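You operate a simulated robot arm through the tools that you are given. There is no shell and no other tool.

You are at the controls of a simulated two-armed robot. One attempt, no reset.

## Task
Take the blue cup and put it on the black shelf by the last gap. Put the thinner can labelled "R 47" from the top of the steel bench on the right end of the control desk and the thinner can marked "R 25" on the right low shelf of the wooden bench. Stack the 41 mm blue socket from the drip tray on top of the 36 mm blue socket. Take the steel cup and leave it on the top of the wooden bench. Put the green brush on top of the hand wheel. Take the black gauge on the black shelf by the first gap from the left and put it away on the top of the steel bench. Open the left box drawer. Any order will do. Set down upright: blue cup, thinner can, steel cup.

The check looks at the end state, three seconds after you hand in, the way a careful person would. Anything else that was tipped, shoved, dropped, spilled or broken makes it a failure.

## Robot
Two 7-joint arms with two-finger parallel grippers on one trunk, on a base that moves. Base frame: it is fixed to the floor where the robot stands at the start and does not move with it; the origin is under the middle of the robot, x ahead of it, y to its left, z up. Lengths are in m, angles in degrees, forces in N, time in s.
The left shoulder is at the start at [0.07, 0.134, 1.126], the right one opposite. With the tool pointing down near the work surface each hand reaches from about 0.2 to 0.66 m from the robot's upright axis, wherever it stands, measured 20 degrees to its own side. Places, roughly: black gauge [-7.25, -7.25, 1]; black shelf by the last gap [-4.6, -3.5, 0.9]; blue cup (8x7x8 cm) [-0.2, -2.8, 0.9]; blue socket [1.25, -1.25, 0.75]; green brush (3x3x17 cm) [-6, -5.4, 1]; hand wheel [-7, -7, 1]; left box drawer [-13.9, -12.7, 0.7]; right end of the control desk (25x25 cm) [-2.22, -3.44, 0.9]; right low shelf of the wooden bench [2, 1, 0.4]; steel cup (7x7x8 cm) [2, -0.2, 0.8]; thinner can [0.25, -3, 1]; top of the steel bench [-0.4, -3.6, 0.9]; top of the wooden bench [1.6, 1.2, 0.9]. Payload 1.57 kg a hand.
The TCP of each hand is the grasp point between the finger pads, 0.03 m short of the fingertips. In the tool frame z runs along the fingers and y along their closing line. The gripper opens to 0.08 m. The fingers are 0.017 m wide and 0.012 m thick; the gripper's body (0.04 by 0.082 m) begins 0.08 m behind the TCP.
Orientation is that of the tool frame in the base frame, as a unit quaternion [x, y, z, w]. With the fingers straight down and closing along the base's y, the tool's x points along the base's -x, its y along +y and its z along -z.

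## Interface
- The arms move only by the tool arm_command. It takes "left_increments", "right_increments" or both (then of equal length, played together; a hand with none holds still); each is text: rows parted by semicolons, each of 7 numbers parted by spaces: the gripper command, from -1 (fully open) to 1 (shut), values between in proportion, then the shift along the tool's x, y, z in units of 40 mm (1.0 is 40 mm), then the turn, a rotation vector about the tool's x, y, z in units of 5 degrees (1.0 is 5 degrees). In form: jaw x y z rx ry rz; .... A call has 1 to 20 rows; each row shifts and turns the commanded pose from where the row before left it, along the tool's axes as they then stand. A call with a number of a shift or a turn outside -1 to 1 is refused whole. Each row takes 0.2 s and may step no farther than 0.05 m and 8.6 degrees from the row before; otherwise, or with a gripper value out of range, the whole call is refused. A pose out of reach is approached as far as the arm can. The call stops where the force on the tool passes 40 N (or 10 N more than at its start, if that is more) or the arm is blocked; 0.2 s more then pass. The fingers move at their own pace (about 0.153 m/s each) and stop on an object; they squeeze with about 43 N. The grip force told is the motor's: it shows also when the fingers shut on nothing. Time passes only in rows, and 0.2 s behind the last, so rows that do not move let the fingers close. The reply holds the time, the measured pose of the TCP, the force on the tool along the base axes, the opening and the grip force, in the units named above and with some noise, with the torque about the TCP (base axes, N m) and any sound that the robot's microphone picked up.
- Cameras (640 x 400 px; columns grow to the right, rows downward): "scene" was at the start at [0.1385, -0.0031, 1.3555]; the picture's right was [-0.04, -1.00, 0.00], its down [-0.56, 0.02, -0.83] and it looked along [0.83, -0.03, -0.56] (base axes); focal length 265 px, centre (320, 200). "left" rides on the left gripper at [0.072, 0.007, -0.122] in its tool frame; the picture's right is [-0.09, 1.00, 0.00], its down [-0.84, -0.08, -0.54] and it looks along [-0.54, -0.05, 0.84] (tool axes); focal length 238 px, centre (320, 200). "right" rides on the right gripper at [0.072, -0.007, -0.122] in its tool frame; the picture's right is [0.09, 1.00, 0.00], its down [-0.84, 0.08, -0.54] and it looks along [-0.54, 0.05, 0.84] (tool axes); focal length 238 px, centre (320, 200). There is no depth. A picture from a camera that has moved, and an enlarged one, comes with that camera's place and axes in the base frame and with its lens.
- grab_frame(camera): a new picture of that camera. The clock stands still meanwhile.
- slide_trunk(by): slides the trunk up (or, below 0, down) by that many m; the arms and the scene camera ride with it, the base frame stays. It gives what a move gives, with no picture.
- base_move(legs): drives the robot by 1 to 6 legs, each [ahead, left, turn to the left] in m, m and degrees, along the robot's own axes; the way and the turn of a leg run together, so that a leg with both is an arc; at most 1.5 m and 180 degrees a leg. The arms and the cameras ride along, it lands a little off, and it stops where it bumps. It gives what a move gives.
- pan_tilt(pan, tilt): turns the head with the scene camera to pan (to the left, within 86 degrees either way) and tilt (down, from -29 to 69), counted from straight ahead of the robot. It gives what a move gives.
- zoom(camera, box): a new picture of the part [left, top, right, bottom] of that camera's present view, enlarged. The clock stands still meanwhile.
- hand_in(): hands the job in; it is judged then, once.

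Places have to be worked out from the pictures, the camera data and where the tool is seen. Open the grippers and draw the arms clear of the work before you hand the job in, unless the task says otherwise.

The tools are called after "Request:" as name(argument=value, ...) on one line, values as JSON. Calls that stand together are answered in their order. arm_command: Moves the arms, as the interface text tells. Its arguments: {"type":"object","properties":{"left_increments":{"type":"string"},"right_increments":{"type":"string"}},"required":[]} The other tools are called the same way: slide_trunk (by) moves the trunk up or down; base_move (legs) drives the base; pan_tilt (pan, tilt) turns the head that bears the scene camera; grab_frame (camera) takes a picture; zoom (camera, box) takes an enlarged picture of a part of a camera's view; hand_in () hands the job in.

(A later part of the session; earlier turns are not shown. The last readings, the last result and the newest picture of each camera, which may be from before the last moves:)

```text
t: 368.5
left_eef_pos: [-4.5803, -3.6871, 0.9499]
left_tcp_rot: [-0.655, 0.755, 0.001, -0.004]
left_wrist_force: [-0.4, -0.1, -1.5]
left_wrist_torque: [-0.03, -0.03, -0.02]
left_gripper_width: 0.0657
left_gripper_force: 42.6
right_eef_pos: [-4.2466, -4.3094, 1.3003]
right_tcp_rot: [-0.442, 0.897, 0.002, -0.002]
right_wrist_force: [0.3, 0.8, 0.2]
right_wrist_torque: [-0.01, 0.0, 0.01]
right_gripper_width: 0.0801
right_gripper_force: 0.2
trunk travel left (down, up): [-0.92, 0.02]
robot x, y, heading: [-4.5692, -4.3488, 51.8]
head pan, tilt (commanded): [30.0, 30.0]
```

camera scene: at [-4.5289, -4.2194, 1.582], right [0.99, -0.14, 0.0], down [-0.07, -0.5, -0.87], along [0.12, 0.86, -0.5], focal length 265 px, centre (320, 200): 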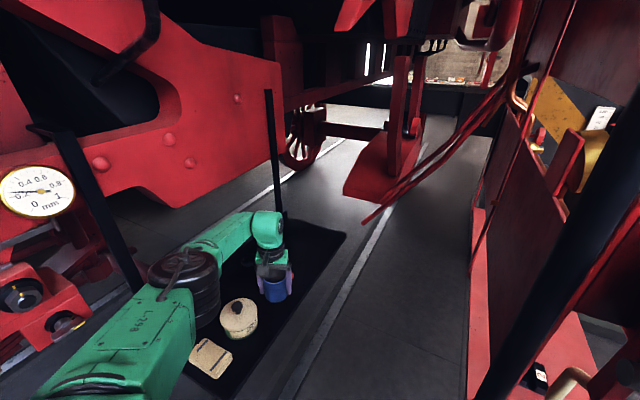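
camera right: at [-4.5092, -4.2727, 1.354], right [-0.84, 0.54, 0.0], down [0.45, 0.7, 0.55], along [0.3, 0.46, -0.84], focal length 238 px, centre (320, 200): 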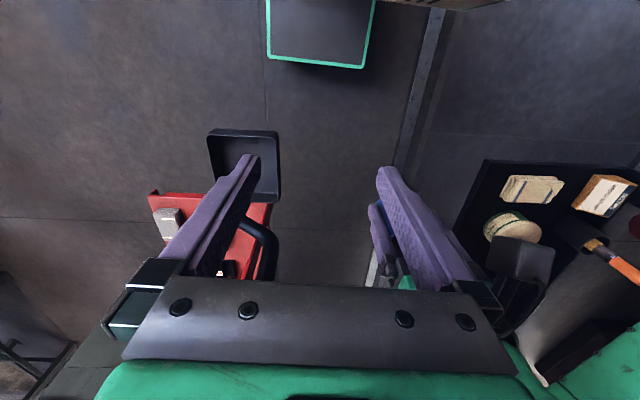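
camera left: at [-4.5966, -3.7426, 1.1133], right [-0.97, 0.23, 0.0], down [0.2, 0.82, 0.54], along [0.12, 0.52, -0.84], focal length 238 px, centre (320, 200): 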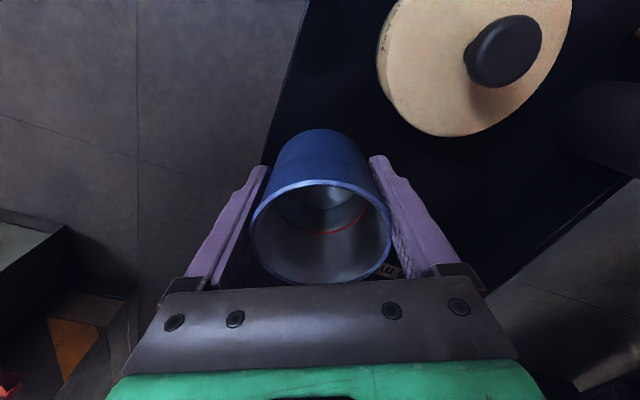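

No contact at 0.950 yet; I keep stepping.

Request:
arm_command(left_increments="1 0 0 0.08 0 0 0; 1 0 0 0 0 0 0")

Request:
arm_command(left_increments="1 0 0 0.08 0 0 0; 1 0 0 0 0 0 0")

Request:
arm_command(left_increments="1 0 0 0.08 0 0 0; 1 0 0 0 0 0 0")

Request:
zoom(camera="scene", box=[230, 240, 330, 320])

```text
t: 369.1
left_eef_pos: [-4.5804, -3.688, 0.9474]
left_tcp_rot: [-0.655, 0.756, 0.0, -0.003]
left_wrist_force: [-0.4, 0.2, -1.6]
left_wrist_torque: [-0.02, -0.02, 0.03]
left_gripper_width: 0.0656
left_gripper_force: 42.8
left hand out of reach, approached as far as the arm can: row 1
right_eef_pos: [-4.2468, -4.3103, 1.2997]
right_tcp_rot: [-0.442, 0.897, 0.001, -0.002]
right_wrist_force: [-1.4, -0.5, 0.3]
right_wrist_torque: [-0.01, -0.02, 0.02]
right_gripper_width: 0.0801
right_gripper_force: 0.1
trunk travel left (down, up): [-0.92, 0.02]
robot x, y, heading: [-4.5729, -4.3504, 52.0]
head pan, tilt (commanded): [30.0, 30.0]
```

```text
t: 369.7
left_eef_pos: [-4.5794, -3.6894, 0.9439]
left_tcp_rot: [-0.655, 0.756, -0.001, -0.003]
left_wrist_force: [-0.1, -0.5, -0.9]
left_wrist_torque: [-0.02, 0.01, 0.01]
left_gripper_width: 0.0655
left_gripper_force: 43.0
right_eef_pos: [-4.2473, -4.31, 1.3003]
right_tcp_rot: [-0.442, 0.897, 0.001, -0.003]
right_wrist_force: [0.8, 0.4, -0.3]
right_wrist_torque: [0.0, -0.01, 0.03]
right_gripper_width: 0.08
right_gripper_force: 0.1
trunk travel left (down, up): [-0.92, 0.02]
robot x, y, heading: [-4.5702, -4.3521, 52.2]
head pan, tilt (commanded): [30.0, 30.0]
```

```text
t: 370.3
left_eef_pos: [-4.5807, -3.6898, 0.9428]
left_tcp_rot: [-0.656, 0.755, 0.0, -0.003]
left_wrist_force: [-1.2, 2.4, 5.9]
left_wrist_torque: [0.25, -0.11, 0.09]
left_gripper_width: 0.0658
left_gripper_force: 43.1
right_eef_pos: [-4.2465, -4.3102, 1.3008]
right_tcp_rot: [-0.442, 0.897, 0.001, -0.002]
right_wrist_force: [-0.6, 0.9, 0.0]
right_wrist_torque: [0.0, 0.02, 0.01]
right_gripper_width: 0.08
right_gripper_force: 0.0
trunk travel left (down, up): [-0.92, 0.02]
robot x, y, heading: [-4.5707, -4.3497, 52.0]
head pan, tilt (commanded): [30.0, 30.0]
```

```text
5.00 times, centred on (280, 280) of scene
camera zoom: at [-4.5285, -4.2203, 1.5822], right [0.99, -0.14, 0.0], down [-0.07, -0.49, -0.87], along [0.12, 0.86, -0.5], focal length 1327 px, centre (520, -200)
```

zoom: 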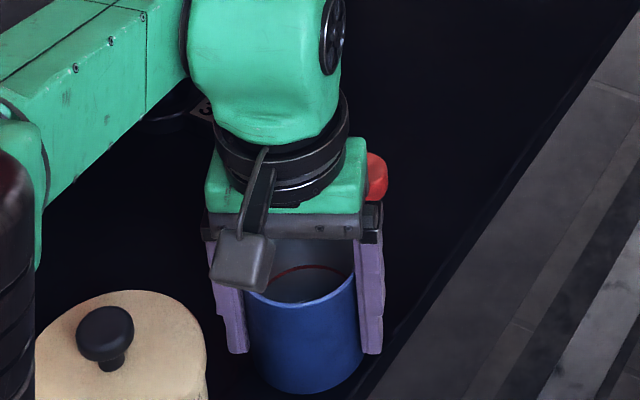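

Contact (5.9 N); the cup rests fully on the shelf ~1.3 cm inside the front edge. I open the fingers and rise straight up.

Request:
arm_command(left_increments="0 0 0 0 0 0 0; -0.8 0 0 0 0 0 0; -1 0 0 0 0 0 0; -1 0 0 0 0 0 0; -1 0 0 -0.3 0 0 0; -1 0 0 -0.5 0 0 0; -1 0 0 -0.7 0 0 0; -1 0 0 -0.8 0 0 0; -1 0 0 -0.8 0 0 0; -1 0 0 0 0 0 0")

Request:
grab_frame(camera="left")

Request:
zoom(camera="scene", box=[190, 200, 330, 320])

```text
t: 372.5
left_eef_pos: [-4.5803, -3.6876, 1.0646]
left_tcp_rot: [-0.655, 0.756, 0.0, -0.005]
left_wrist_force: [0.1, -0.1, 0.6]
left_wrist_torque: [0.04, -0.01, 0.0]
left_gripper_width: 0.0802
left_gripper_force: 0.0
right_eef_pos: [-4.2475, -4.3101, 1.3005]
right_tcp_rot: [-0.442, 0.897, 0.0, -0.002]
right_wrist_force: [0.2, 0.2, -0.1]
right_wrist_torque: [-0.01, -0.03, 0.02]
right_gripper_width: 0.0801
right_gripper_force: 0.1
trunk travel left (down, up): [-0.92, 0.02]
robot x, y, heading: [-4.5708, -4.345, 52.1]
head pan, tilt (commanded): [30.0, 30.0]
```

```text
taken
camera left: at [-4.5959, -3.7564, 1.1857], right [-0.97, 0.23, 0.0], down [0.2, 0.82, 0.54], along [0.12, 0.52, -0.84], focal length 238 px, centre (320, 200)
```

left: 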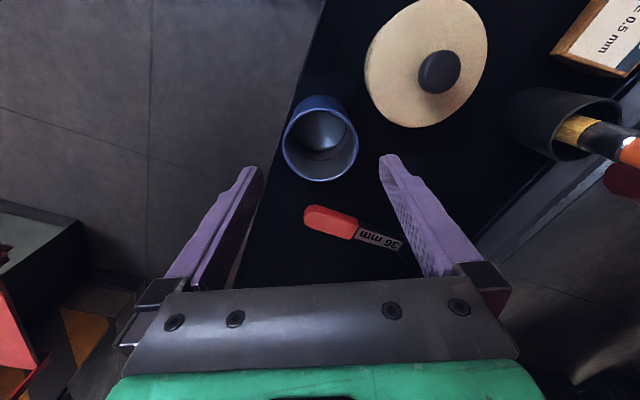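

```text
3.33 times, centred on (260, 260) of scene
camera zoom: at [-4.5283, -4.2193, 1.582], right [0.99, -0.14, 0.0], down [-0.07, -0.5, -0.87], along [0.12, 0.86, -0.5], focal length 885 px, centre (520, 0)
```

zoom: 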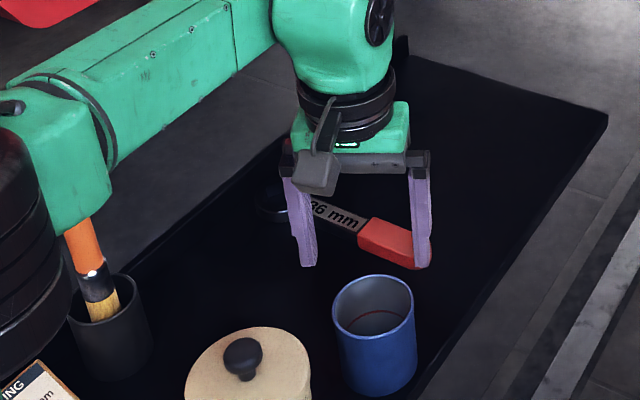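

The blue cup stands upright on the black shelf. I retract the left arm along the same path, then back the base away.

Request:
arm_command(left_increments="-1 0 0 -0.9 0 0 0; -1 0 0 -0.9 0 0 0; -1 0 0 -0.9 0 0 0; -1 0.6 -0.297 0 0 0 0; -1 0.6 -0.297 0 0 0 0; -1 0.6 -0.297 0 0 0 0; -1 0.6 -0.297 0 0 0 0; -1 0 0 0 0 0 1; -1 0 0 0 0 0 1; -1 0 0 0 0 0 1; -1 0 0 0 0 0 1; -1 0 0 0 0 0 1; -1 0 0 0 0 0 1; -1 0.65 -0.9 0 0 0 0; -1 0.65 -0.9 0 0 0 0; -1 0.65 -0.9 0 0 0 0; -1 0.65 -0.9 0 0 0 0; -1 0.65 -0.9 0 0 0 0; -1 0 0 0 0 0 0")

Request:
base_move(legs=[[-0.35, 0, 0]])

Request:
grab_frame(camera="scene")

```text
t: 376.5
left_eef_pos: [-4.4854, -4.0017, 1.174]
left_tcp_rot: [-0.436, 0.9, -0.001, -0.005]
left_wrist_force: [0.6, 0.3, -0.1]
left_wrist_torque: [-0.02, 0.02, -0.01]
left_gripper_width: 0.0799
left_gripper_force: 0.1
right_eef_pos: [-4.2465, -4.3097, 1.3009]
right_tcp_rot: [-0.443, 0.897, 0.001, -0.002]
right_wrist_force: [-0.1, 0.6, 0.2]
right_wrist_torque: [0.01, -0.02, 0.01]
right_gripper_width: 0.0801
right_gripper_force: 0.1
trunk travel left (down, up): [-0.92, 0.02]
robot x, y, heading: [-4.5726, -4.3482, 51.7]
head pan, tilt (commanded): [30.0, 30.0]
```

```text
t: 378.7
left_eef_pos: [-4.6962, -4.2748, 1.1742]
left_tcp_rot: [-0.437, 0.899, -0.001, -0.005]
left_wrist_force: [0.6, 0.2, -0.3]
left_wrist_torque: [-0.02, -0.01, -0.01]
left_gripper_width: 0.08
left_gripper_force: 0.1
right_eef_pos: [-4.458, -4.5798, 1.3]
right_tcp_rot: [-0.443, 0.896, 0.0, -0.003]
right_wrist_force: [1.1, 0.6, 0.7]
right_wrist_torque: [-0.03, 0.0, 0.01]
right_gripper_width: 0.0801
right_gripper_force: 0.0
trunk travel left (down, up): [-0.92, 0.02]
robot x, y, heading: [-4.7832, -4.623, 52.3]
head pan, tilt (commanded): [30.0, 30.0]
```

```text
taken
camera scene: at [-4.7394, -4.4893, 1.5817], right [0.99, -0.14, 0.0], down [-0.07, -0.5, -0.86], along [0.12, 0.86, -0.5], focal length 265 px, centre (320, 200)
```

scene: 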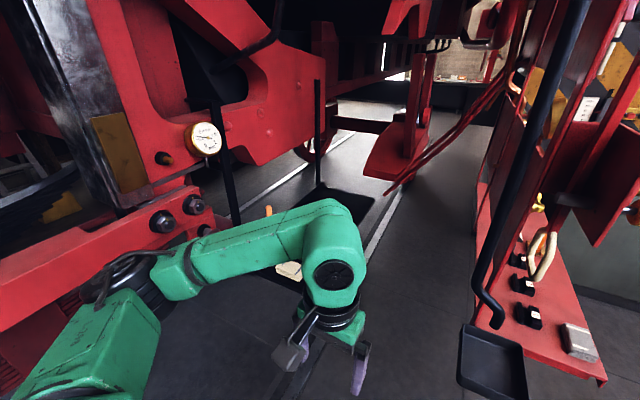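

All intact. Next the green brush near (-6,-5.4). I move away from the locomotive, turn to face it, and drive left along it.

Request:
base_move(legs=[[0, -0.6, 0], [0, 0, 90], [0, 1.2, 0]])

Request:
pan_tilt(pan=0, tilt=22)

Request:
grab_frame(camera="scene")

```text
t: 391.6
left_eef_pos: [-5.4056, -5.8367, 1.1743]
left_tcp_rot: [0.943, -0.331, 0.004, 0.002]
left_wrist_force: [1.0, -0.3, -0.2]
left_wrist_torque: [0.0, 0.02, -0.01]
left_gripper_width: 0.0801
left_gripper_force: 0.0
right_eef_pos: [-5.096, -5.6009, 1.3003]
right_tcp_rot: [0.945, -0.326, 0.001, 0.001]
right_wrist_force: [0.0, -0.7, -0.9]
right_wrist_torque: [-0.03, 0.02, 0.02]
right_gripper_width: 0.08
right_gripper_force: 0.2
trunk travel left (down, up): [-0.92, 0.02]
robot x, y, heading: [-5.0644, -5.9268, 141.4]
head pan, tilt (commanded): [30.0, 30.0]
```

```text
t: 392.6
left_eef_pos: [-5.4055, -5.8376, 1.174]
left_tcp_rot: [0.944, -0.331, 0.003, 0.002]
left_wrist_force: [0.7, -0.4, -0.5]
left_wrist_torque: [-0.01, 0.0, -0.03]
left_gripper_width: 0.08
left_gripper_force: 0.0
right_eef_pos: [-5.0953, -5.6012, 1.3002]
right_tcp_rot: [0.945, -0.326, 0.001, 0.002]
right_wrist_force: [-0.3, 0.5, -0.1]
right_wrist_torque: [-0.04, -0.02, -0.01]
right_gripper_width: 0.08
right_gripper_force: 0.0
trunk travel left (down, up): [-0.92, 0.02]
robot x, y, heading: [-5.0597, -5.9228, 141.6]
head pan, tilt (commanded): [0.0, 22.0]
```

```text
taken
camera scene: at [-5.1722, -5.8379, 1.5948], right [0.62, 0.78, 0.0], down [0.29, -0.23, -0.93], along [-0.73, 0.58, -0.37], focal length 265 px, centre (320, 200)
```

scene: 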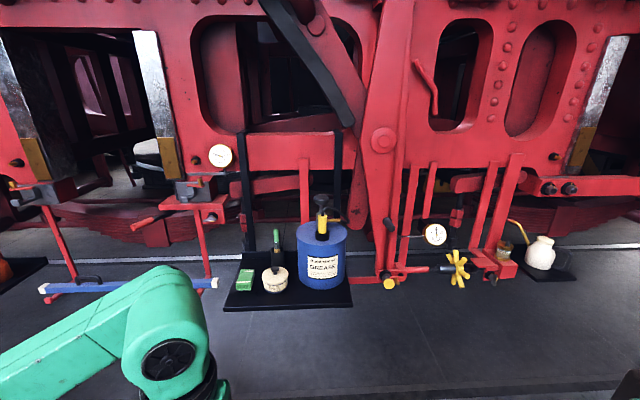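

A black shelf with a green block, a pale tin with a green-handled brush, and a blue grease can. I zoom in.

Request:
zoom(camera="scene", box=[210, 180, 370, 320])

Request:
zoom(camera="scene", box=[235, 215, 315, 305])

```text
2.86 times, centred on (290, 250) of scene
camera zoom: at [-5.1722, -5.8379, 1.5948], right [0.62, 0.78, 0.0], down [0.29, -0.23, -0.93], along [-0.73, 0.58, -0.37], focal length 758 px, centre (406, 57)
```

zoom: 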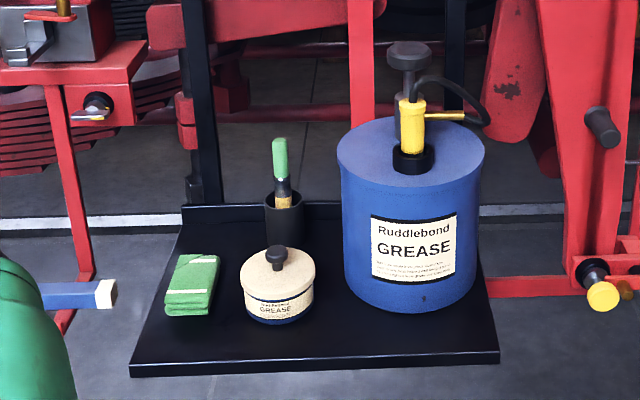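

```text
4.44 times, centred on (275, 260) of scene
camera zoom: at [-5.1722, -5.8379, 1.5948], right [0.62, 0.78, 0.0], down [0.29, -0.23, -0.93], along [-0.73, 0.58, -0.37], focal length 1180 px, centre (520, -67)
```

zoom: 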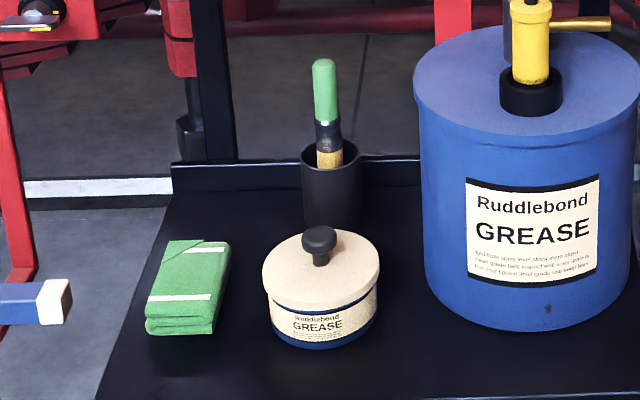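

The green brush stands handle-up in a small dark cup at the back of this shelf. Before picking it, I go look at the hand wheel and gauge further left to plan the placement.

Request:
base_move(legs=[[0, 1.4, 1], [0, 0.4, 0]])

Request:
grab_frame(camera="scene")

```text
t: 401.6
left_eef_pos: [-6.5141, -7.2645, 1.1751]
left_tcp_rot: [0.946, -0.323, 0.003, 0.003]
left_wrist_force: [-0.4, 0.2, -0.2]
left_wrist_torque: [0.01, 0.03, -0.04]
left_gripper_width: 0.0799
left_gripper_force: 0.1
right_eef_pos: [-6.2084, -7.0241, 1.2999]
right_tcp_rot: [0.949, -0.317, 0.001, 0.003]
right_wrist_force: [-0.7, 0.3, -1.1]
right_wrist_torque: [0.02, 0.01, 0.0]
right_gripper_width: 0.08
right_gripper_force: 0.1
trunk travel left (down, up): [-0.92, 0.02]
robot x, y, heading: [-6.1657, -7.3475, 142.7]
head pan, tilt (commanded): [0.0, 22.0]
```

```text
taken
camera scene: at [-6.2794, -7.2601, 1.5948], right [0.61, 0.79, 0.0], down [0.3, -0.23, -0.93], along [-0.74, 0.56, -0.37], focal length 265 px, centre (320, 200)
```

scene: 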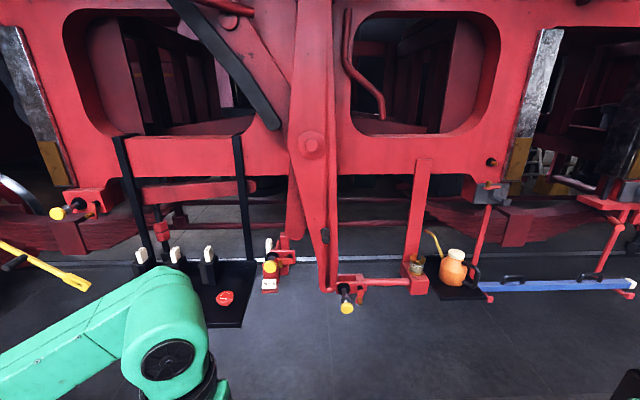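

Request:
zoom(camera="scene", box=[100, 210, 360, 340])

Request:
zoom(camera="scene", box=[120, 220, 300, 330])

```text
2.46 times, centred on (230, 275) of scene
camera zoom: at [-6.2794, -7.2601, 1.5948], right [0.61, 0.79, 0.0], down [0.3, -0.23, -0.93], along [-0.74, 0.56, -0.37], focal length 653 px, centre (542, 15)
```

zoom: 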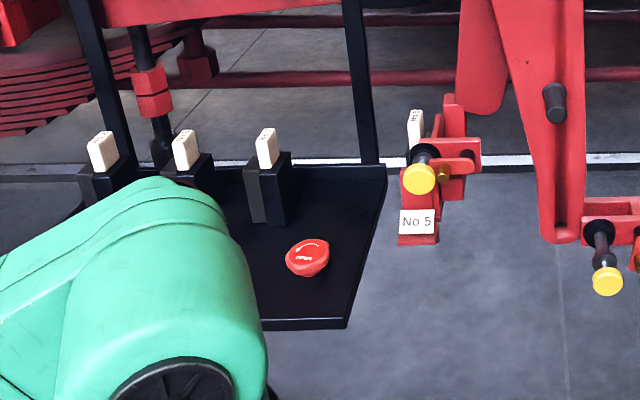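

```text
3.56 times, centred on (210, 275) of scene
camera zoom: at [-6.2794, -7.2601, 1.5948], right [0.61, 0.79, 0.0], down [0.3, -0.23, -0.93], along [-0.74, 0.56, -0.37], focal length 944 px, centre (711, -67)
```

zoom: 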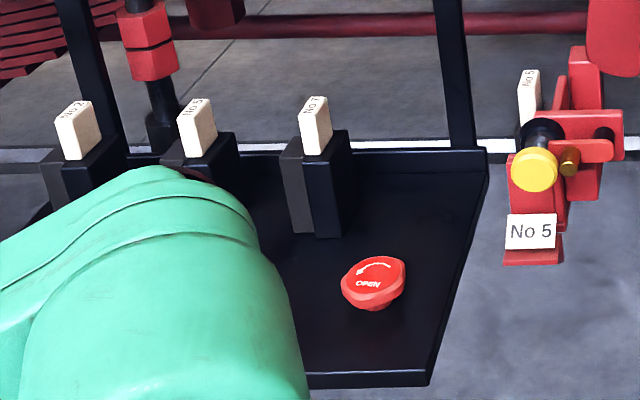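

The red round "OPEN" hand wheel stands on this shelf at ≈(-7.08,-7.08). I check the hand cameras for the gauge and the wheel's top.

Request:
grab_frame(camera="left")

Request:
pan_tilt(pan=35, tilt=22)

Request:
grab_frame(camera="scene")

```text
taken
camera left: at [-6.4615, -7.3118, 1.2958], right [-0.68, -0.73, 0.0], down [-0.62, 0.58, 0.53], along [-0.39, 0.36, -0.85], focal length 238 px, centre (320, 200)
```

left: 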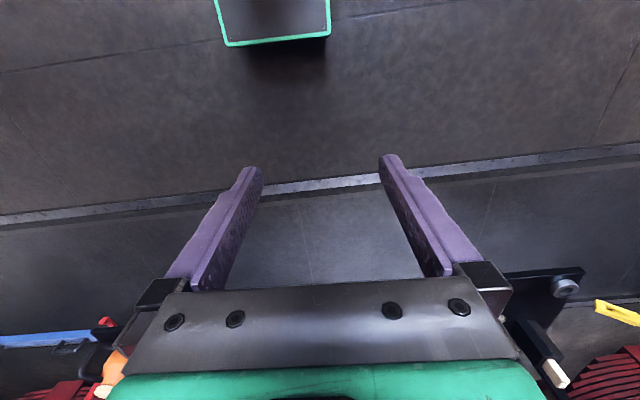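

```text
t: 402.6
left_eef_pos: [-6.5147, -7.2651, 1.1737]
left_tcp_rot: [0.947, -0.322, 0.003, 0.002]
left_wrist_force: [0.3, -1.3, -0.6]
left_wrist_torque: [0.02, 0.0, 0.01]
left_gripper_width: 0.0799
left_gripper_force: 0.0
right_eef_pos: [-6.2103, -7.0251, 1.3021]
right_tcp_rot: [0.949, -0.317, 0.0, 0.001]
right_wrist_force: [0.0, 0.6, 0.1]
right_wrist_torque: [0.0, 0.01, 0.01]
right_gripper_width: 0.0801
right_gripper_force: 0.1
trunk travel left (down, up): [-0.92, 0.02]
robot x, y, heading: [-6.1664, -7.3511, 142.6]
head pan, tilt (commanded): [35.0, 22.0]
```

```text
taken
camera scene: at [-6.3003, -7.3152, 1.5948], right [0.04, 1.0, 0.0], down [0.37, -0.02, -0.93], along [-0.93, 0.04, -0.37], focal length 265 px, centre (320, 200)
```

scene: 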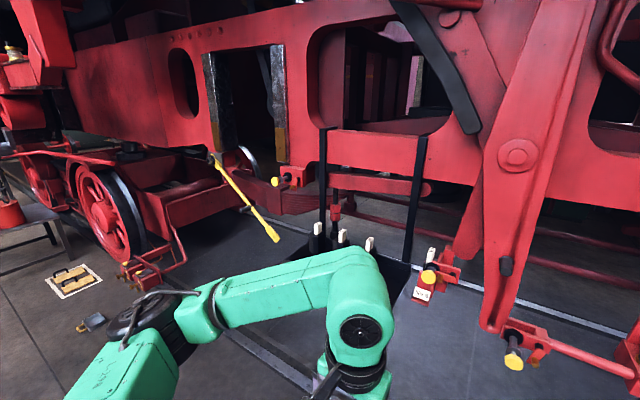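

The gauge must be on the left part of that shelf. I'll fetch the brush first with the right hand (gripping at ~75° pitch to stay clear of the frame beam). I drive back to the brush shelf.

Request:
base_move(legs=[[0, -1.2, 0], [0.25, -0.29, 0]])

Request:
pan_tilt(pan=-5, tilt=28)

Request:
grab_frame(camera="scene")

Request:
grab_frame(camera="right")

```text
t: 410.7
left_eef_pos: [-5.814, -5.9333, 1.1747]
left_tcp_rot: [0.946, -0.323, 0.004, 0.0]
left_wrist_force: [0.2, -0.5, -0.6]
left_wrist_torque: [0.01, 0.03, 0.02]
left_gripper_width: 0.0801
left_gripper_force: 0.0
right_eef_pos: [-5.5099, -5.6926, 1.3014]
right_tcp_rot: [0.948, -0.317, 0.0, 0.001]
right_wrist_force: [0.4, 0.1, -0.6]
right_wrist_torque: [0.02, 0.0, -0.03]
right_gripper_width: 0.0801
right_gripper_force: 0.0
trunk travel left (down, up): [-0.92, 0.02]
robot x, y, heading: [-5.4631, -6.0143, 142.5]
head pan, tilt (commanded): [35.0, 22.0]
```

```text
t: 411.8
left_eef_pos: [-5.8132, -5.9308, 1.1735]
left_tcp_rot: [0.946, -0.323, 0.004, 0.003]
left_wrist_force: [0.0, -0.2, -0.2]
left_wrist_torque: [0.01, 0.01, 0.0]
left_gripper_width: 0.0798
left_gripper_force: 0.3
right_eef_pos: [-5.5079, -5.6913, 1.3008]
right_tcp_rot: [0.948, -0.318, 0.0, 0.003]
right_wrist_force: [-0.6, 0.0, 0.1]
right_wrist_torque: [0.02, -0.02, -0.03]
right_gripper_width: 0.0799
right_gripper_force: 0.0
trunk travel left (down, up): [-0.92, 0.02]
robot x, y, heading: [-5.4667, -6.0141, 142.5]
head pan, tilt (commanded): [-5.0, 28.0]
```

```text
taken
camera scene: at [-5.574, -5.9231, 1.5852], right [0.68, 0.74, 0.0], down [0.35, -0.32, -0.88], along [-0.65, 0.6, -0.47], focal length 265 px, centre (320, 200)
```

scene: 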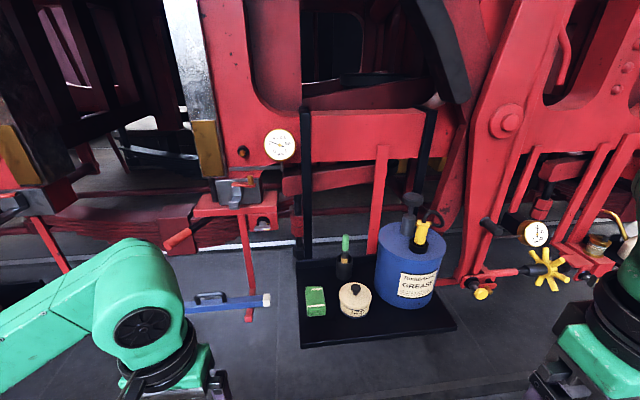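

```text
taken
camera right: at [-5.4472, -5.7277, 1.4227], right [-0.53, -0.85, 0.0], down [-0.72, 0.44, 0.54], along [-0.46, 0.28, -0.84], focal length 238 px, centre (320, 200)
```

right: 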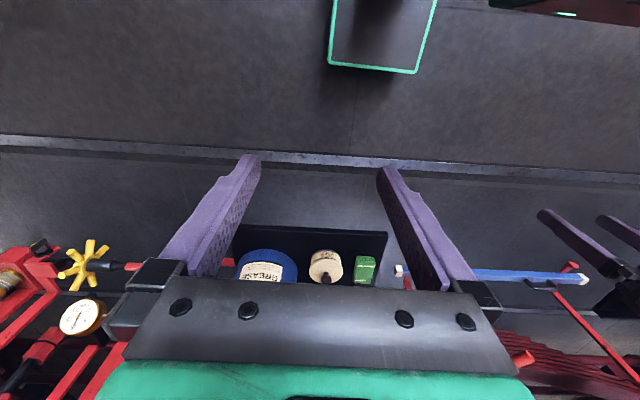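

I zoom on the brush for triangulation.

Request:
zoom(camera="scene", box=[290, 220, 410, 320])

Request:
zoom(camera="scene", box=[325, 225, 365, 290])

```text
4.00 times, centred on (350, 270) of scene
camera zoom: at [-5.574, -5.9231, 1.5852], right [0.68, 0.74, 0.0], down [0.35, -0.32, -0.88], along [-0.65, 0.6, -0.47], focal length 1062 px, centre (200, -80)
```

zoom: 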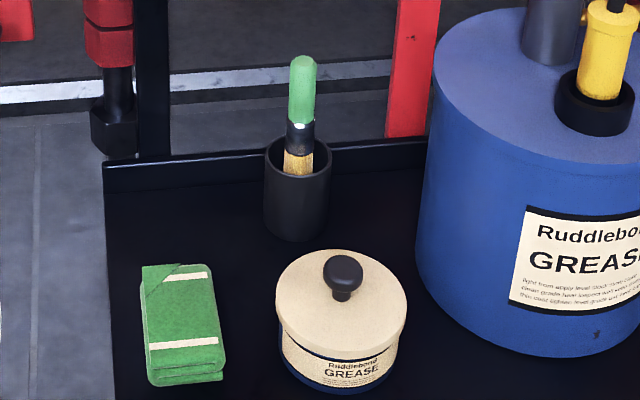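

```text
6.15 times, centred on (345, 258) of scene
camera zoom: at [-5.574, -5.9231, 1.5852], right [0.68, 0.74, 0.0], down [0.35, -0.32, -0.88], along [-0.65, 0.6, -0.47], focal length 1634 px, centre (166, -154)
```

zoom: 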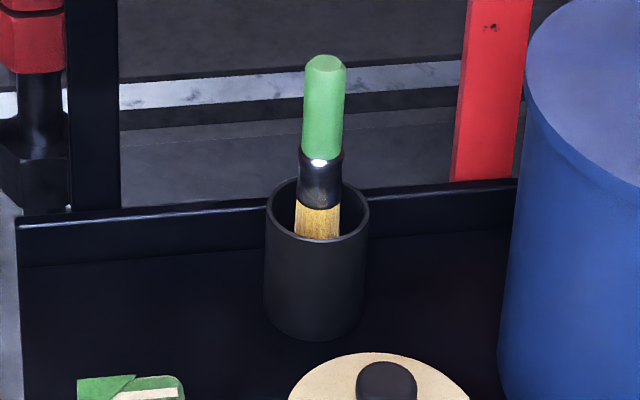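

Brush handle top ≈ (-6.044,-5.379,1.076), vertical, ~2 cm thick. I pull the left hand back/up, pitch the right hand to 75°, and move 0.29 m ahead.

Request:
arm_command(left_increments="-1 0.8 0 -0.7 0 0 0; -1 0.8 0 -0.7 0 0 0; -1 0.5 0 -0.7 0 0 0; -1 0 0 -0.7 0 0 0; -1 0 0 0 0 0 0", right_increments="-1 0 0 0 0 -1 0; -1 0 0 0 0 -1 0; -1 0 0 0 0 -1 0; -1 0 0 0 0 0 0; -1 0 0 0 0 0 0")

Request:
base_move(legs=[[0.28, 0, 0]])

Request:
grab_frame(camera="scene")

Request:
grab_frame(camera="right")

```text
t: 413.0
left_eef_pos: [-5.7479, -5.9809, 1.2872]
left_tcp_rot: [0.946, -0.323, 0.003, 0.003]
left_wrist_force: [0.5, -0.1, -0.3]
left_wrist_torque: [0.03, 0.01, -0.03]
left_gripper_width: 0.0798
left_gripper_force: 0.1
right_eef_pos: [-5.5092, -5.6898, 1.3006]
right_tcp_rot: [0.94, -0.315, -0.123, -0.04]
right_wrist_force: [-0.3, 0.0, 0.6]
right_wrist_torque: [0.01, 0.03, -0.03]
right_gripper_width: 0.08
right_gripper_force: 0.0
trunk travel left (down, up): [-0.92, 0.02]
robot x, y, heading: [-5.4665, -6.0159, 142.6]
head pan, tilt (commanded): [-5.0, 28.0]
```

```text
t: 415.0
left_eef_pos: [-5.9674, -5.8109, 1.2876]
left_tcp_rot: [0.946, -0.324, 0.003, 0.002]
left_wrist_force: [-0.3, -0.2, 0.7]
left_wrist_torque: [0.02, 0.04, 0.01]
left_gripper_width: 0.0799
left_gripper_force: 0.1
right_eef_pos: [-5.7272, -5.5221, 1.3015]
right_tcp_rot: [0.94, -0.315, -0.125, -0.04]
right_wrist_force: [-0.3, 0.5, -0.3]
right_wrist_torque: [0.02, 0.04, 0.02]
right_gripper_width: 0.08
right_gripper_force: 0.1
trunk travel left (down, up): [-0.92, 0.02]
robot x, y, heading: [-5.683, -5.8457, 142.5]
head pan, tilt (commanded): [-5.0, 28.0]
```

```text
taken
camera scene: at [-5.7931, -5.7539, 1.5855], right [0.68, 0.74, 0.0], down [0.34, -0.32, -0.88], along [-0.65, 0.6, -0.47], focal length 265 px, centre (320, 200)
```

scene: 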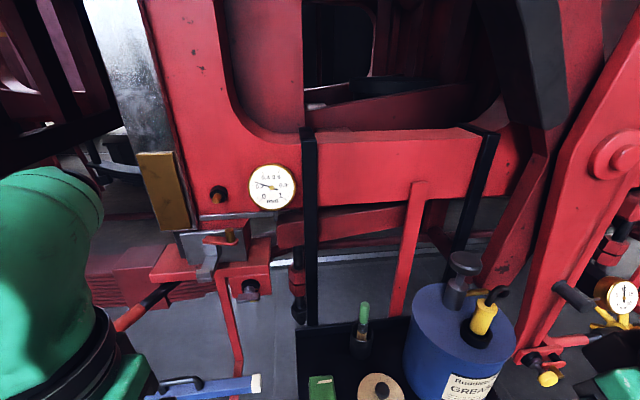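

```text
taken
camera right: at [-5.6429, -5.576, 1.4005], right [-0.53, -0.85, -0.02], down [-0.58, 0.34, 0.74], along [-0.62, 0.4, -0.67], focal length 238 px, centre (320, 200)
```

right: 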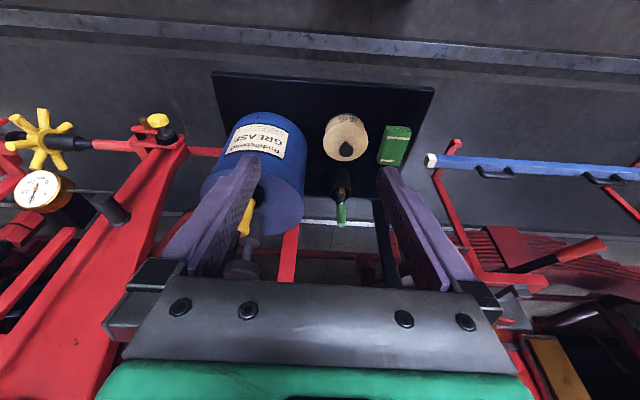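

The right camera confirms the brush top at (-6.04,-5.376). I move the open right hand to just above it and check alignment.

Request:
arm_command(right_increments="-1 -0.798 0.203 0.652 0 0 0; -1 -0.798 0.203 0.652 0 0 0; -1 -0.798 0.203 0.652 0 0 0; -1 -0.798 0.203 0.652 0 0 0; -1 -0.798 0.203 0.652 0 0 0; -1 -0.798 0.203 0.652 0 0 0; -1 -0.798 0.203 0.652 0 0 0; -1 -0.798 0.203 0.652 0 0 0; -1 -0.798 0.203 0.652 0 0 0; -1 0 0 0 0 0 0")

Request:
grab_frame(camera="right")

Request:
grab_frame(camera="scene")

```text
t: 417.2
left_eef_pos: [-5.9708, -5.8087, 1.2877]
left_tcp_rot: [0.946, -0.324, 0.004, 0.003]
left_wrist_force: [-0.3, 0.2, 0.3]
left_wrist_torque: [-0.02, -0.01, -0.02]
left_gripper_width: 0.0797
left_gripper_force: 0.0
right_eef_pos: [-6.0437, -5.3736, 1.1481]
right_tcp_rot: [0.94, -0.315, -0.123, -0.039]
right_wrist_force: [-0.4, 0.5, -0.9]
right_wrist_torque: [0.0, -0.02, 0.0]
right_gripper_width: 0.0798
right_gripper_force: 0.1
trunk travel left (down, up): [-0.92, 0.02]
robot x, y, heading: [-5.6856, -5.8432, 142.2]
head pan, tilt (commanded): [-5.0, 28.0]
```

```text
taken
camera right: at [-5.959, -5.4287, 1.2474], right [-0.53, -0.85, -0.02], down [-0.58, 0.34, 0.74], along [-0.62, 0.4, -0.67], focal length 238 px, centre (320, 200)
```

right: 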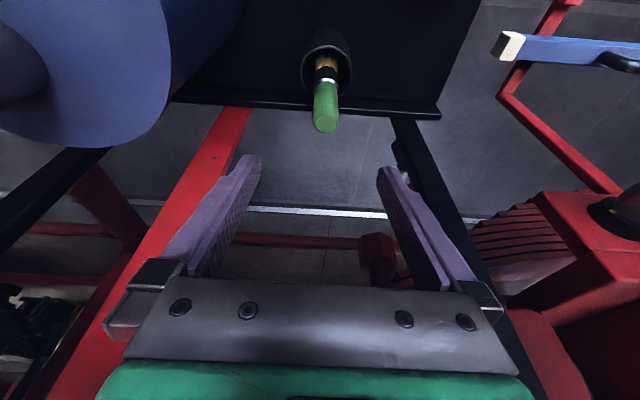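

```text
taken
camera scene: at [-5.7955, -5.7519, 1.5852], right [0.68, 0.74, 0.0], down [0.35, -0.32, -0.88], along [-0.65, 0.6, -0.47], focal length 265 px, centre (320, 200)
```

scene: 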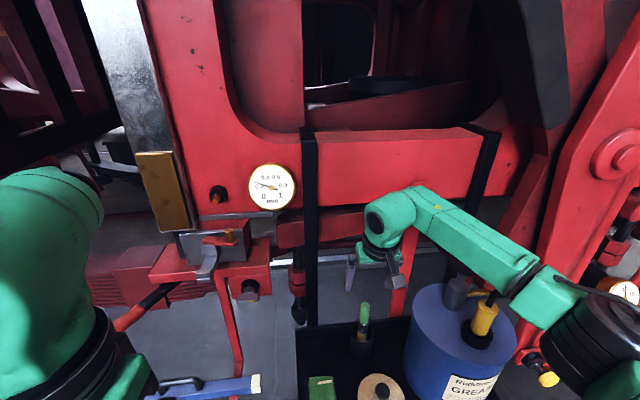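

Brush is centred between the fingers within ~2 mm. I descend 10 cm and close on the handle.

Request:
arm_command(right_increments="-1 0.3 0.05 0.79 0 0 0; -1 0.2123 0 0.789 0 0 0; -1 0.2123 0 0.789 0 0 0; -1 0 0 0 0 0 0")

Request:
grab_frame(camera="right")

Request:
zoom(camera="scene", box=[290, 180, 490, 360])

```text
t: 418.2
left_eef_pos: [-5.9714, -5.8098, 1.2869]
left_tcp_rot: [0.946, -0.324, 0.004, 0.002]
left_wrist_force: [-0.2, -0.1, 0.8]
left_wrist_torque: [0.01, 0.01, 0.0]
left_gripper_width: 0.0801
left_gripper_force: 0.1
right_eef_pos: [-6.0415, -5.3795, 1.0488]
right_tcp_rot: [0.94, -0.316, -0.123, -0.04]
right_wrist_force: [-0.1, 0.1, -0.8]
right_wrist_torque: [0.0, 0.0, 0.02]
right_gripper_width: 0.0798
right_gripper_force: 0.0
trunk travel left (down, up): [-0.92, 0.02]
robot x, y, heading: [-5.6898, -5.8439, 142.4]
head pan, tilt (commanded): [-5.0, 28.0]
```

```text
taken
camera right: at [-5.9571, -5.4335, 1.1477], right [-0.53, -0.85, -0.02], down [-0.58, 0.34, 0.74], along [-0.62, 0.4, -0.67], focal length 238 px, centre (320, 200)
```

right: 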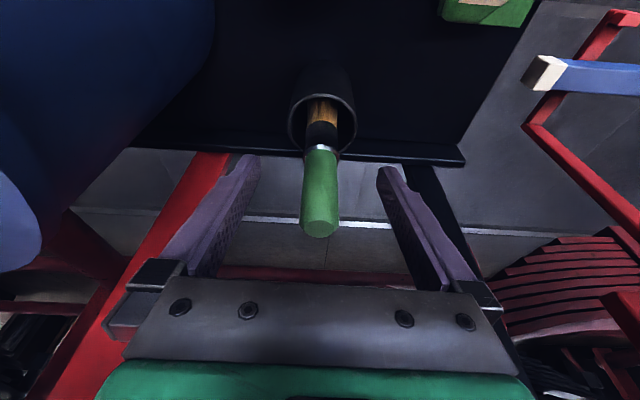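

```text
2.22 times, centred on (390, 270) of scene
camera zoom: at [-5.7962, -5.7519, 1.5851], right [0.68, 0.74, 0.0], down [0.35, -0.32, -0.88], along [-0.65, 0.6, -0.47], focal length 590 px, centre (164, 44)
```

zoom: 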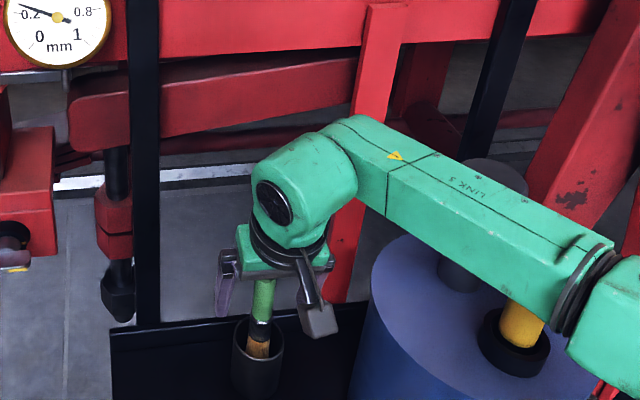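

The handle is between the fingers. I close, then lift slowly straight up 12 cm.

Request:
arm_command(right_increments="1 0 0 0 0 0 0; 1 0 0 0 0 0 0; 1 0 0 0 0 0 0; 1 0 0 0 0 0 0; 1 -0.1 0 -0.39 0 0 0; 1 -0.13 0 -0.48 0 0 0; 1 -0.13 0 -0.48 0 0 0; 1 -0.13 0 -0.48 0 0 0; 1 -0.13 0 -0.48 0 0 0; 1 -0.13 0 -0.48 0 0 0; 1 0 0 0 0 0 0")

Request:
grab_frame(camera="right")

Request:
zoom(camera="scene", box=[290, 150, 490, 360])

```text
t: 420.6
left_eef_pos: [-5.9709, -5.8093, 1.2873]
left_tcp_rot: [0.946, -0.324, 0.004, 0.001]
left_wrist_force: [-0.8, 0.9, -0.3]
left_wrist_torque: [0.02, -0.02, 0.0]
left_gripper_width: 0.0801
left_gripper_force: 0.0
right_eef_pos: [-6.0423, -5.3773, 1.1633]
right_tcp_rot: [0.94, -0.315, -0.122, -0.04]
right_wrist_force: [0.4, 0.4, -0.7]
right_wrist_torque: [-0.03, 0.01, 0.01]
right_gripper_width: 0.0207
right_gripper_force: 34.2
trunk travel left (down, up): [-0.92, 0.02]
robot x, y, heading: [-5.6911, -5.848, 142.6]
head pan, tilt (commanded): [-5.0, 28.0]
```

```text
taken
camera right: at [-5.9577, -5.4329, 1.2633], right [-0.53, -0.85, -0.02], down [-0.58, 0.34, 0.74], along [-0.62, 0.4, -0.67], focal length 238 px, centre (320, 200)
```

right: 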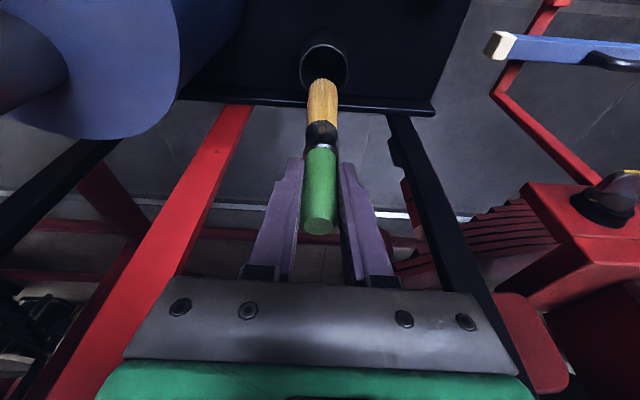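

```text
1.90 times, centred on (390, 255) of scene
camera zoom: at [-5.7961, -5.7515, 1.5851], right [0.68, 0.74, 0.0], down [0.35, -0.32, -0.88], along [-0.65, 0.6, -0.47], focal length 506 px, centre (187, 95)
```

zoom: 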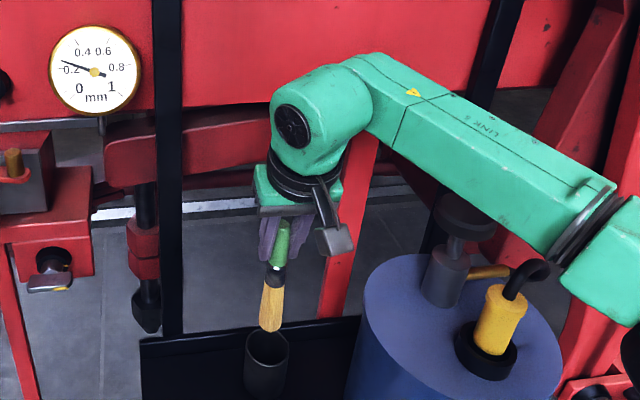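

The brush is out of its cup, which still stands. I draw it back from the shelf, then back the base away and drive to the hand wheel's shelf.

Request:
arm_command(right_increments="1 0.3 0 -0.5 0 0 0; 1 0.8 0 -0.4 0 0 0; 1 0.8 0 -0.4 0 0 0; 1 0.8 0 -0.4 0 0 0; 1 0.8 0 -0.3 0 0 0; 1 0.8 0 -0.2 0 0 0; 1 0.8 0 -0.2 0 0 0; 1 0 0 0 0 0 0")

Request:
base_move(legs=[[-0.3, 0, 0], [0, 1.4, 0], [0, 0.55, 0]])

Request:
pan_tilt(pan=0, tilt=28)

Request:
grab_frame(camera="scene")

```text
t: 422.4
left_eef_pos: [-5.9712, -5.8096, 1.2867]
left_tcp_rot: [0.946, -0.324, 0.004, 0.003]
left_wrist_force: [0.1, -0.8, 0.5]
left_wrist_torque: [-0.01, -0.04, 0.01]
left_gripper_width: 0.08
left_gripper_force: 0.0
right_eef_pos: [-5.8653, -5.512, 1.2041]
right_tcp_rot: [0.94, -0.315, -0.124, -0.04]
right_wrist_force: [-0.9, -0.3, -0.9]
right_wrist_torque: [0.0, 0.02, 0.02]
right_gripper_width: 0.0206
right_gripper_force: 34.3
trunk travel left (down, up): [-0.92, 0.02]
robot x, y, heading: [-5.686, -5.8446, 142.4]
head pan, tilt (commanded): [-5.0, 28.0]
```

```text
t: 433.8
left_eef_pos: [-6.929, -7.5317, 1.2867]
left_tcp_rot: [0.945, -0.327, 0.004, 0.003]
left_wrist_force: [0.6, 0.2, 0.5]
left_wrist_torque: [0.0, 0.04, -0.04]
left_gripper_width: 0.0801
left_gripper_force: 0.1
right_eef_pos: [-6.8211, -7.2342, 1.2038]
right_tcp_rot: [0.939, -0.319, -0.124, -0.04]
right_wrist_force: [0.6, -0.4, -1.0]
right_wrist_torque: [0.01, 0.0, -0.04]
right_gripper_width: 0.0213
right_gripper_force: 34.3
trunk travel left (down, up): [-0.92, 0.02]
robot x, y, heading: [-6.6526, -7.5697, 142.0]
head pan, tilt (commanded): [-5.0, 28.0]
```

```text
t: 434.4
left_eef_pos: [-6.9308, -7.5322, 1.2865]
left_tcp_rot: [0.945, -0.327, 0.005, 0.002]
left_wrist_force: [0.1, 0.6, 0.1]
left_wrist_torque: [-0.01, -0.03, 0.04]
left_gripper_width: 0.0803
left_gripper_force: 0.0
right_eef_pos: [-6.8231, -7.2344, 1.2031]
right_tcp_rot: [0.939, -0.32, -0.123, -0.04]
right_wrist_force: [0.1, 0.0, -0.2]
right_wrist_torque: [0.02, 0.0, 0.0]
right_gripper_width: 0.021
right_gripper_force: 34.0
trunk travel left (down, up): [-0.92, 0.02]
robot x, y, heading: [-6.6478, -7.5738, 141.7]
head pan, tilt (commanded): [0.0, 28.0]
```

```text
taken
camera scene: at [-6.7602, -7.482, 1.5851], right [0.62, 0.79, 0.0], down [0.37, -0.29, -0.88], along [-0.7, 0.54, -0.47], focal length 265 px, centre (320, 200)
```

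scene: 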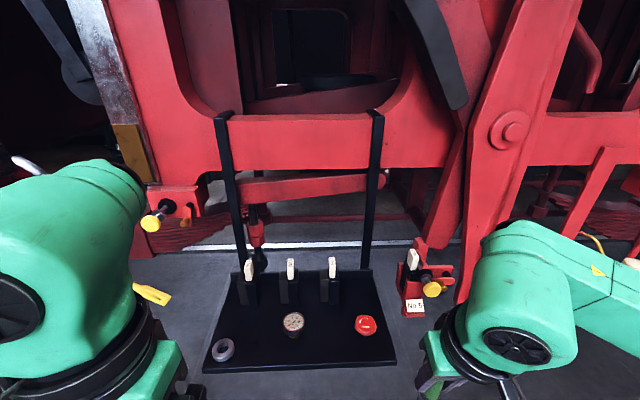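

The shelf is in full view: gauge at centre, red OPEN wheel at right, a grey ring at left. I zoom in.

Request:
zoom(camera="scene", box=[200, 250, 400, 380])

Request:
zoom(camera="scene", box=[270, 295, 390, 350])

Request:
grab_frame(camera="right")

Request:
grab_frame(camera="left")

```text
3.08 times, centred on (300, 315) of scene
camera zoom: at [-6.7602, -7.482, 1.5851], right [0.62, 0.79, 0.0], down [0.37, -0.29, -0.88], along [-0.7, 0.54, -0.47], focal length 817 px, centre (382, -154)
```

zoom: 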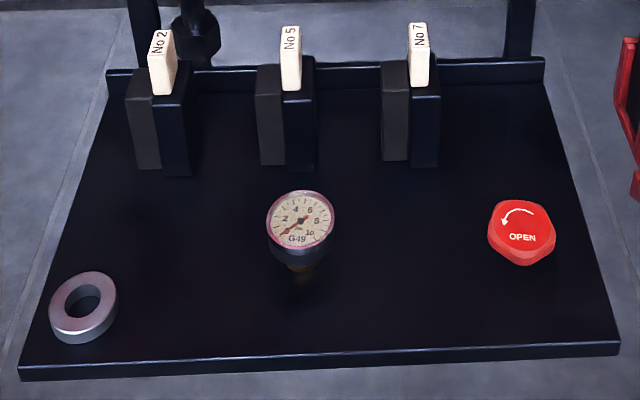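

```text
5.33 times, centred on (330, 322) of scene
camera zoom: at [-6.7602, -7.482, 1.5851], right [0.62, 0.79, 0.0], down [0.37, -0.29, -0.88], along [-0.7, 0.54, -0.47], focal length 1416 px, centre (267, -453)
```

zoom: 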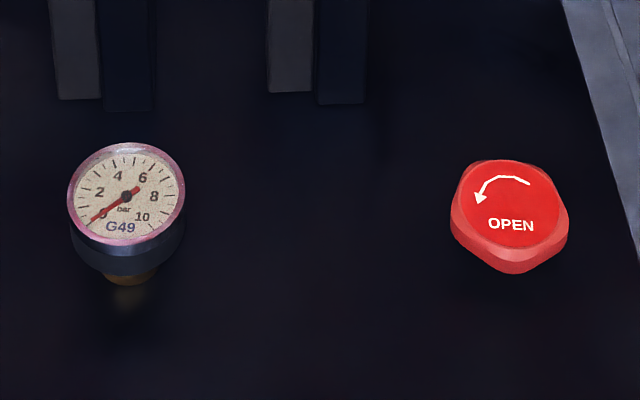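

```text
taken
camera right: at [-6.7377, -7.2901, 1.3039], right [-0.54, -0.84, -0.02], down [-0.58, 0.35, 0.74], along [-0.62, 0.41, -0.67], focal length 238 px, centre (320, 200)
```

right: 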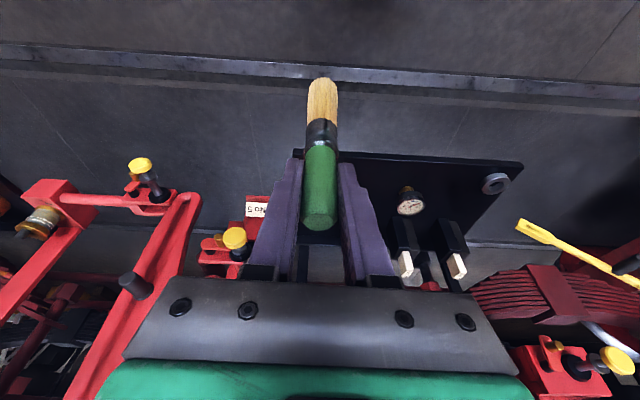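

```text
taken
camera left: at [-6.8783, -7.5809, 1.4085], right [-0.69, -0.73, 0.0], down [-0.61, 0.58, 0.53], along [-0.39, 0.37, -0.85], focal length 238 px, centre (320, 200)
```

left: 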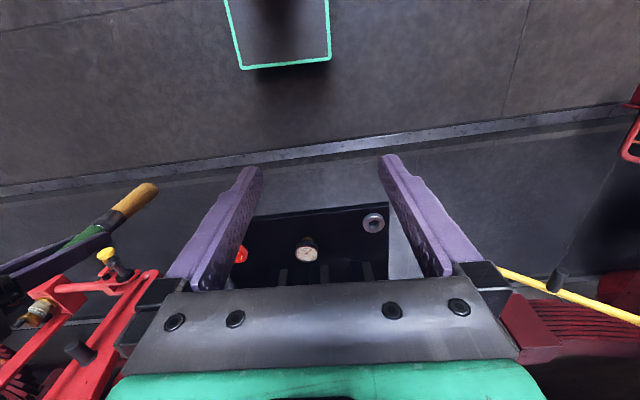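

Gauge "G49" stands upright at the shelf's centre; the red OPEN wheel's flat top is at ≈(-7.067,-7.078,0.93). I'll lay the brush across it pointing ahead: first move the hand ahead at height, then pitch it 90° so that the brush is horizontal.

Request:
arm_command(right_increments="1 -0.822 0 0.218 0 0 0; 1 -0.822 0 0.218 0 0 0; 1 -0.822 0 0.218 0 0 0; 1 -0.822 0 0.218 0 0 0; 1 -0.822 0 0.218 0 0 0; 1 0 0 0 0 0 0")

Request:
arm_command(right_increments="1 0 0 0 0 -1 0; 1 0 0 0 0 -1 0; 1 0 0 0 0 -1 0; 1 0 0 0 0 -1 0; 1 0 0 0 0 -1 0; 1 0 0 0 0 -1 0; 1 0 0 0 0 -1 0; 1 0 0 0 0 -1 0; 1 0 0 0 0 -1 0; 1 0 0 0 0 0 0")

Request:
arm_command(right_increments="1 0 0 0 0 -1 0; 1 0 0 0 0 -1 0; 1 0 0 0 0 -1 0; 1 0 0 0 0 -1 0; 1 0 0 0 0 -1 0; 1 0 0 0 0 -1 0; 1 0 0 0 0 -1 0; 1 0 0 0 0 -1 0; 1 0 0 0 0 -1 0; 1 0 0 0 0 0 0")

Request:
grab_frame(camera="scene")

Request:
grab_frame(camera="right")

```text
t: 435.8
left_eef_pos: [-6.9303, -7.5328, 1.286]
left_tcp_rot: [0.945, -0.327, 0.003, 0.003]
left_wrist_force: [-0.3, 0.9, 0.4]
left_wrist_torque: [-0.03, 0.0, -0.02]
left_gripper_width: 0.0799
left_gripper_force: 0.0
right_eef_pos: [-6.9557, -7.1322, 1.2045]
right_tcp_rot: [0.939, -0.318, -0.124, -0.04]
right_wrist_force: [0.1, -0.4, -0.9]
right_wrist_torque: [0.02, -0.02, 0.0]
right_gripper_width: 0.021
right_gripper_force: 34.8
trunk travel left (down, up): [-0.92, 0.02]
robot x, y, heading: [-6.6465, -7.5687, 141.8]
head pan, tilt (commanded): [0.0, 28.0]
```

```text
t: 438.0
left_eef_pos: [-6.9304, -7.5325, 1.2877]
left_tcp_rot: [0.945, -0.327, 0.004, 0.002]
left_wrist_force: [0.1, 0.4, -0.4]
left_wrist_torque: [0.01, 0.02, 0.0]
left_gripper_width: 0.08
left_gripper_force: 0.1
right_eef_pos: [-6.9572, -7.131, 1.205]
right_tcp_rot: [0.82, -0.279, -0.474, -0.159]
right_wrist_force: [-0.6, -0.5, -0.5]
right_wrist_torque: [-0.04, -0.02, 0.01]
right_gripper_width: 0.021
right_gripper_force: 34.0
trunk travel left (down, up): [-0.92, 0.02]
robot x, y, heading: [-6.6469, -7.5663, 142.1]
head pan, tilt (commanded): [0.0, 28.0]
```

```text
t: 440.2
left_eef_pos: [-6.9314, -7.5328, 1.2858]
left_tcp_rot: [0.945, -0.328, 0.004, 0.002]
left_wrist_force: [-0.3, 0.0, -0.3]
left_wrist_torque: [-0.01, 0.03, 0.02]
left_gripper_width: 0.0801
left_gripper_force: 0.0
right_eef_pos: [-6.9573, -7.1321, 1.2052]
right_tcp_rot: [0.776, -0.265, -0.542, -0.184]
right_wrist_force: [0.0, 0.1, -1.1]
right_wrist_torque: [-0.05, -0.08, 0.0]
right_gripper_width: 0.0208
right_gripper_force: 34.0
right hand out of reach, approached as far as the arm can: row 3, 4, 5, 6, 7, 8, 9
trunk travel left (down, up): [-0.92, 0.02]
robot x, y, heading: [-6.6521, -7.5705, 141.9]
head pan, tilt (commanded): [0.0, 28.0]
```

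```text
taken
camera scene: at [-6.7607, -7.4826, 1.5851], right [0.62, 0.79, 0.0], down [0.37, -0.29, -0.88], along [-0.7, 0.54, -0.47], focal length 265 px, centre (320, 200)
```

scene: 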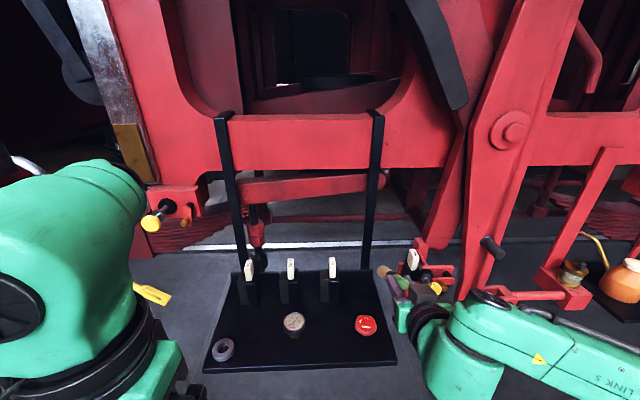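

```text
taken
camera right: at [-6.8429, -7.2109, 1.1793], right [-0.58, -0.81, -0.08], down [0.13, -0.19, 0.97], along [-0.8, 0.55, 0.22], focal length 238 px, centre (320, 200)
```

right: 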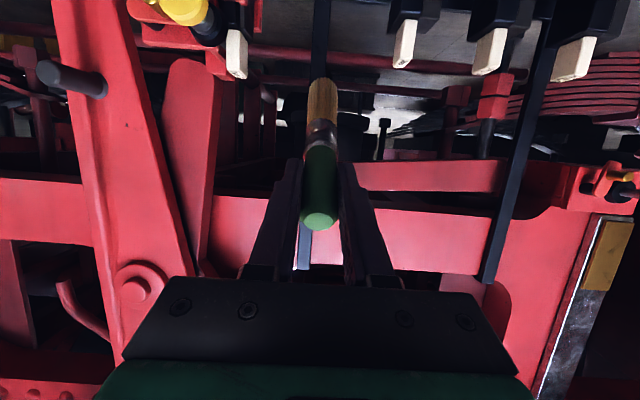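

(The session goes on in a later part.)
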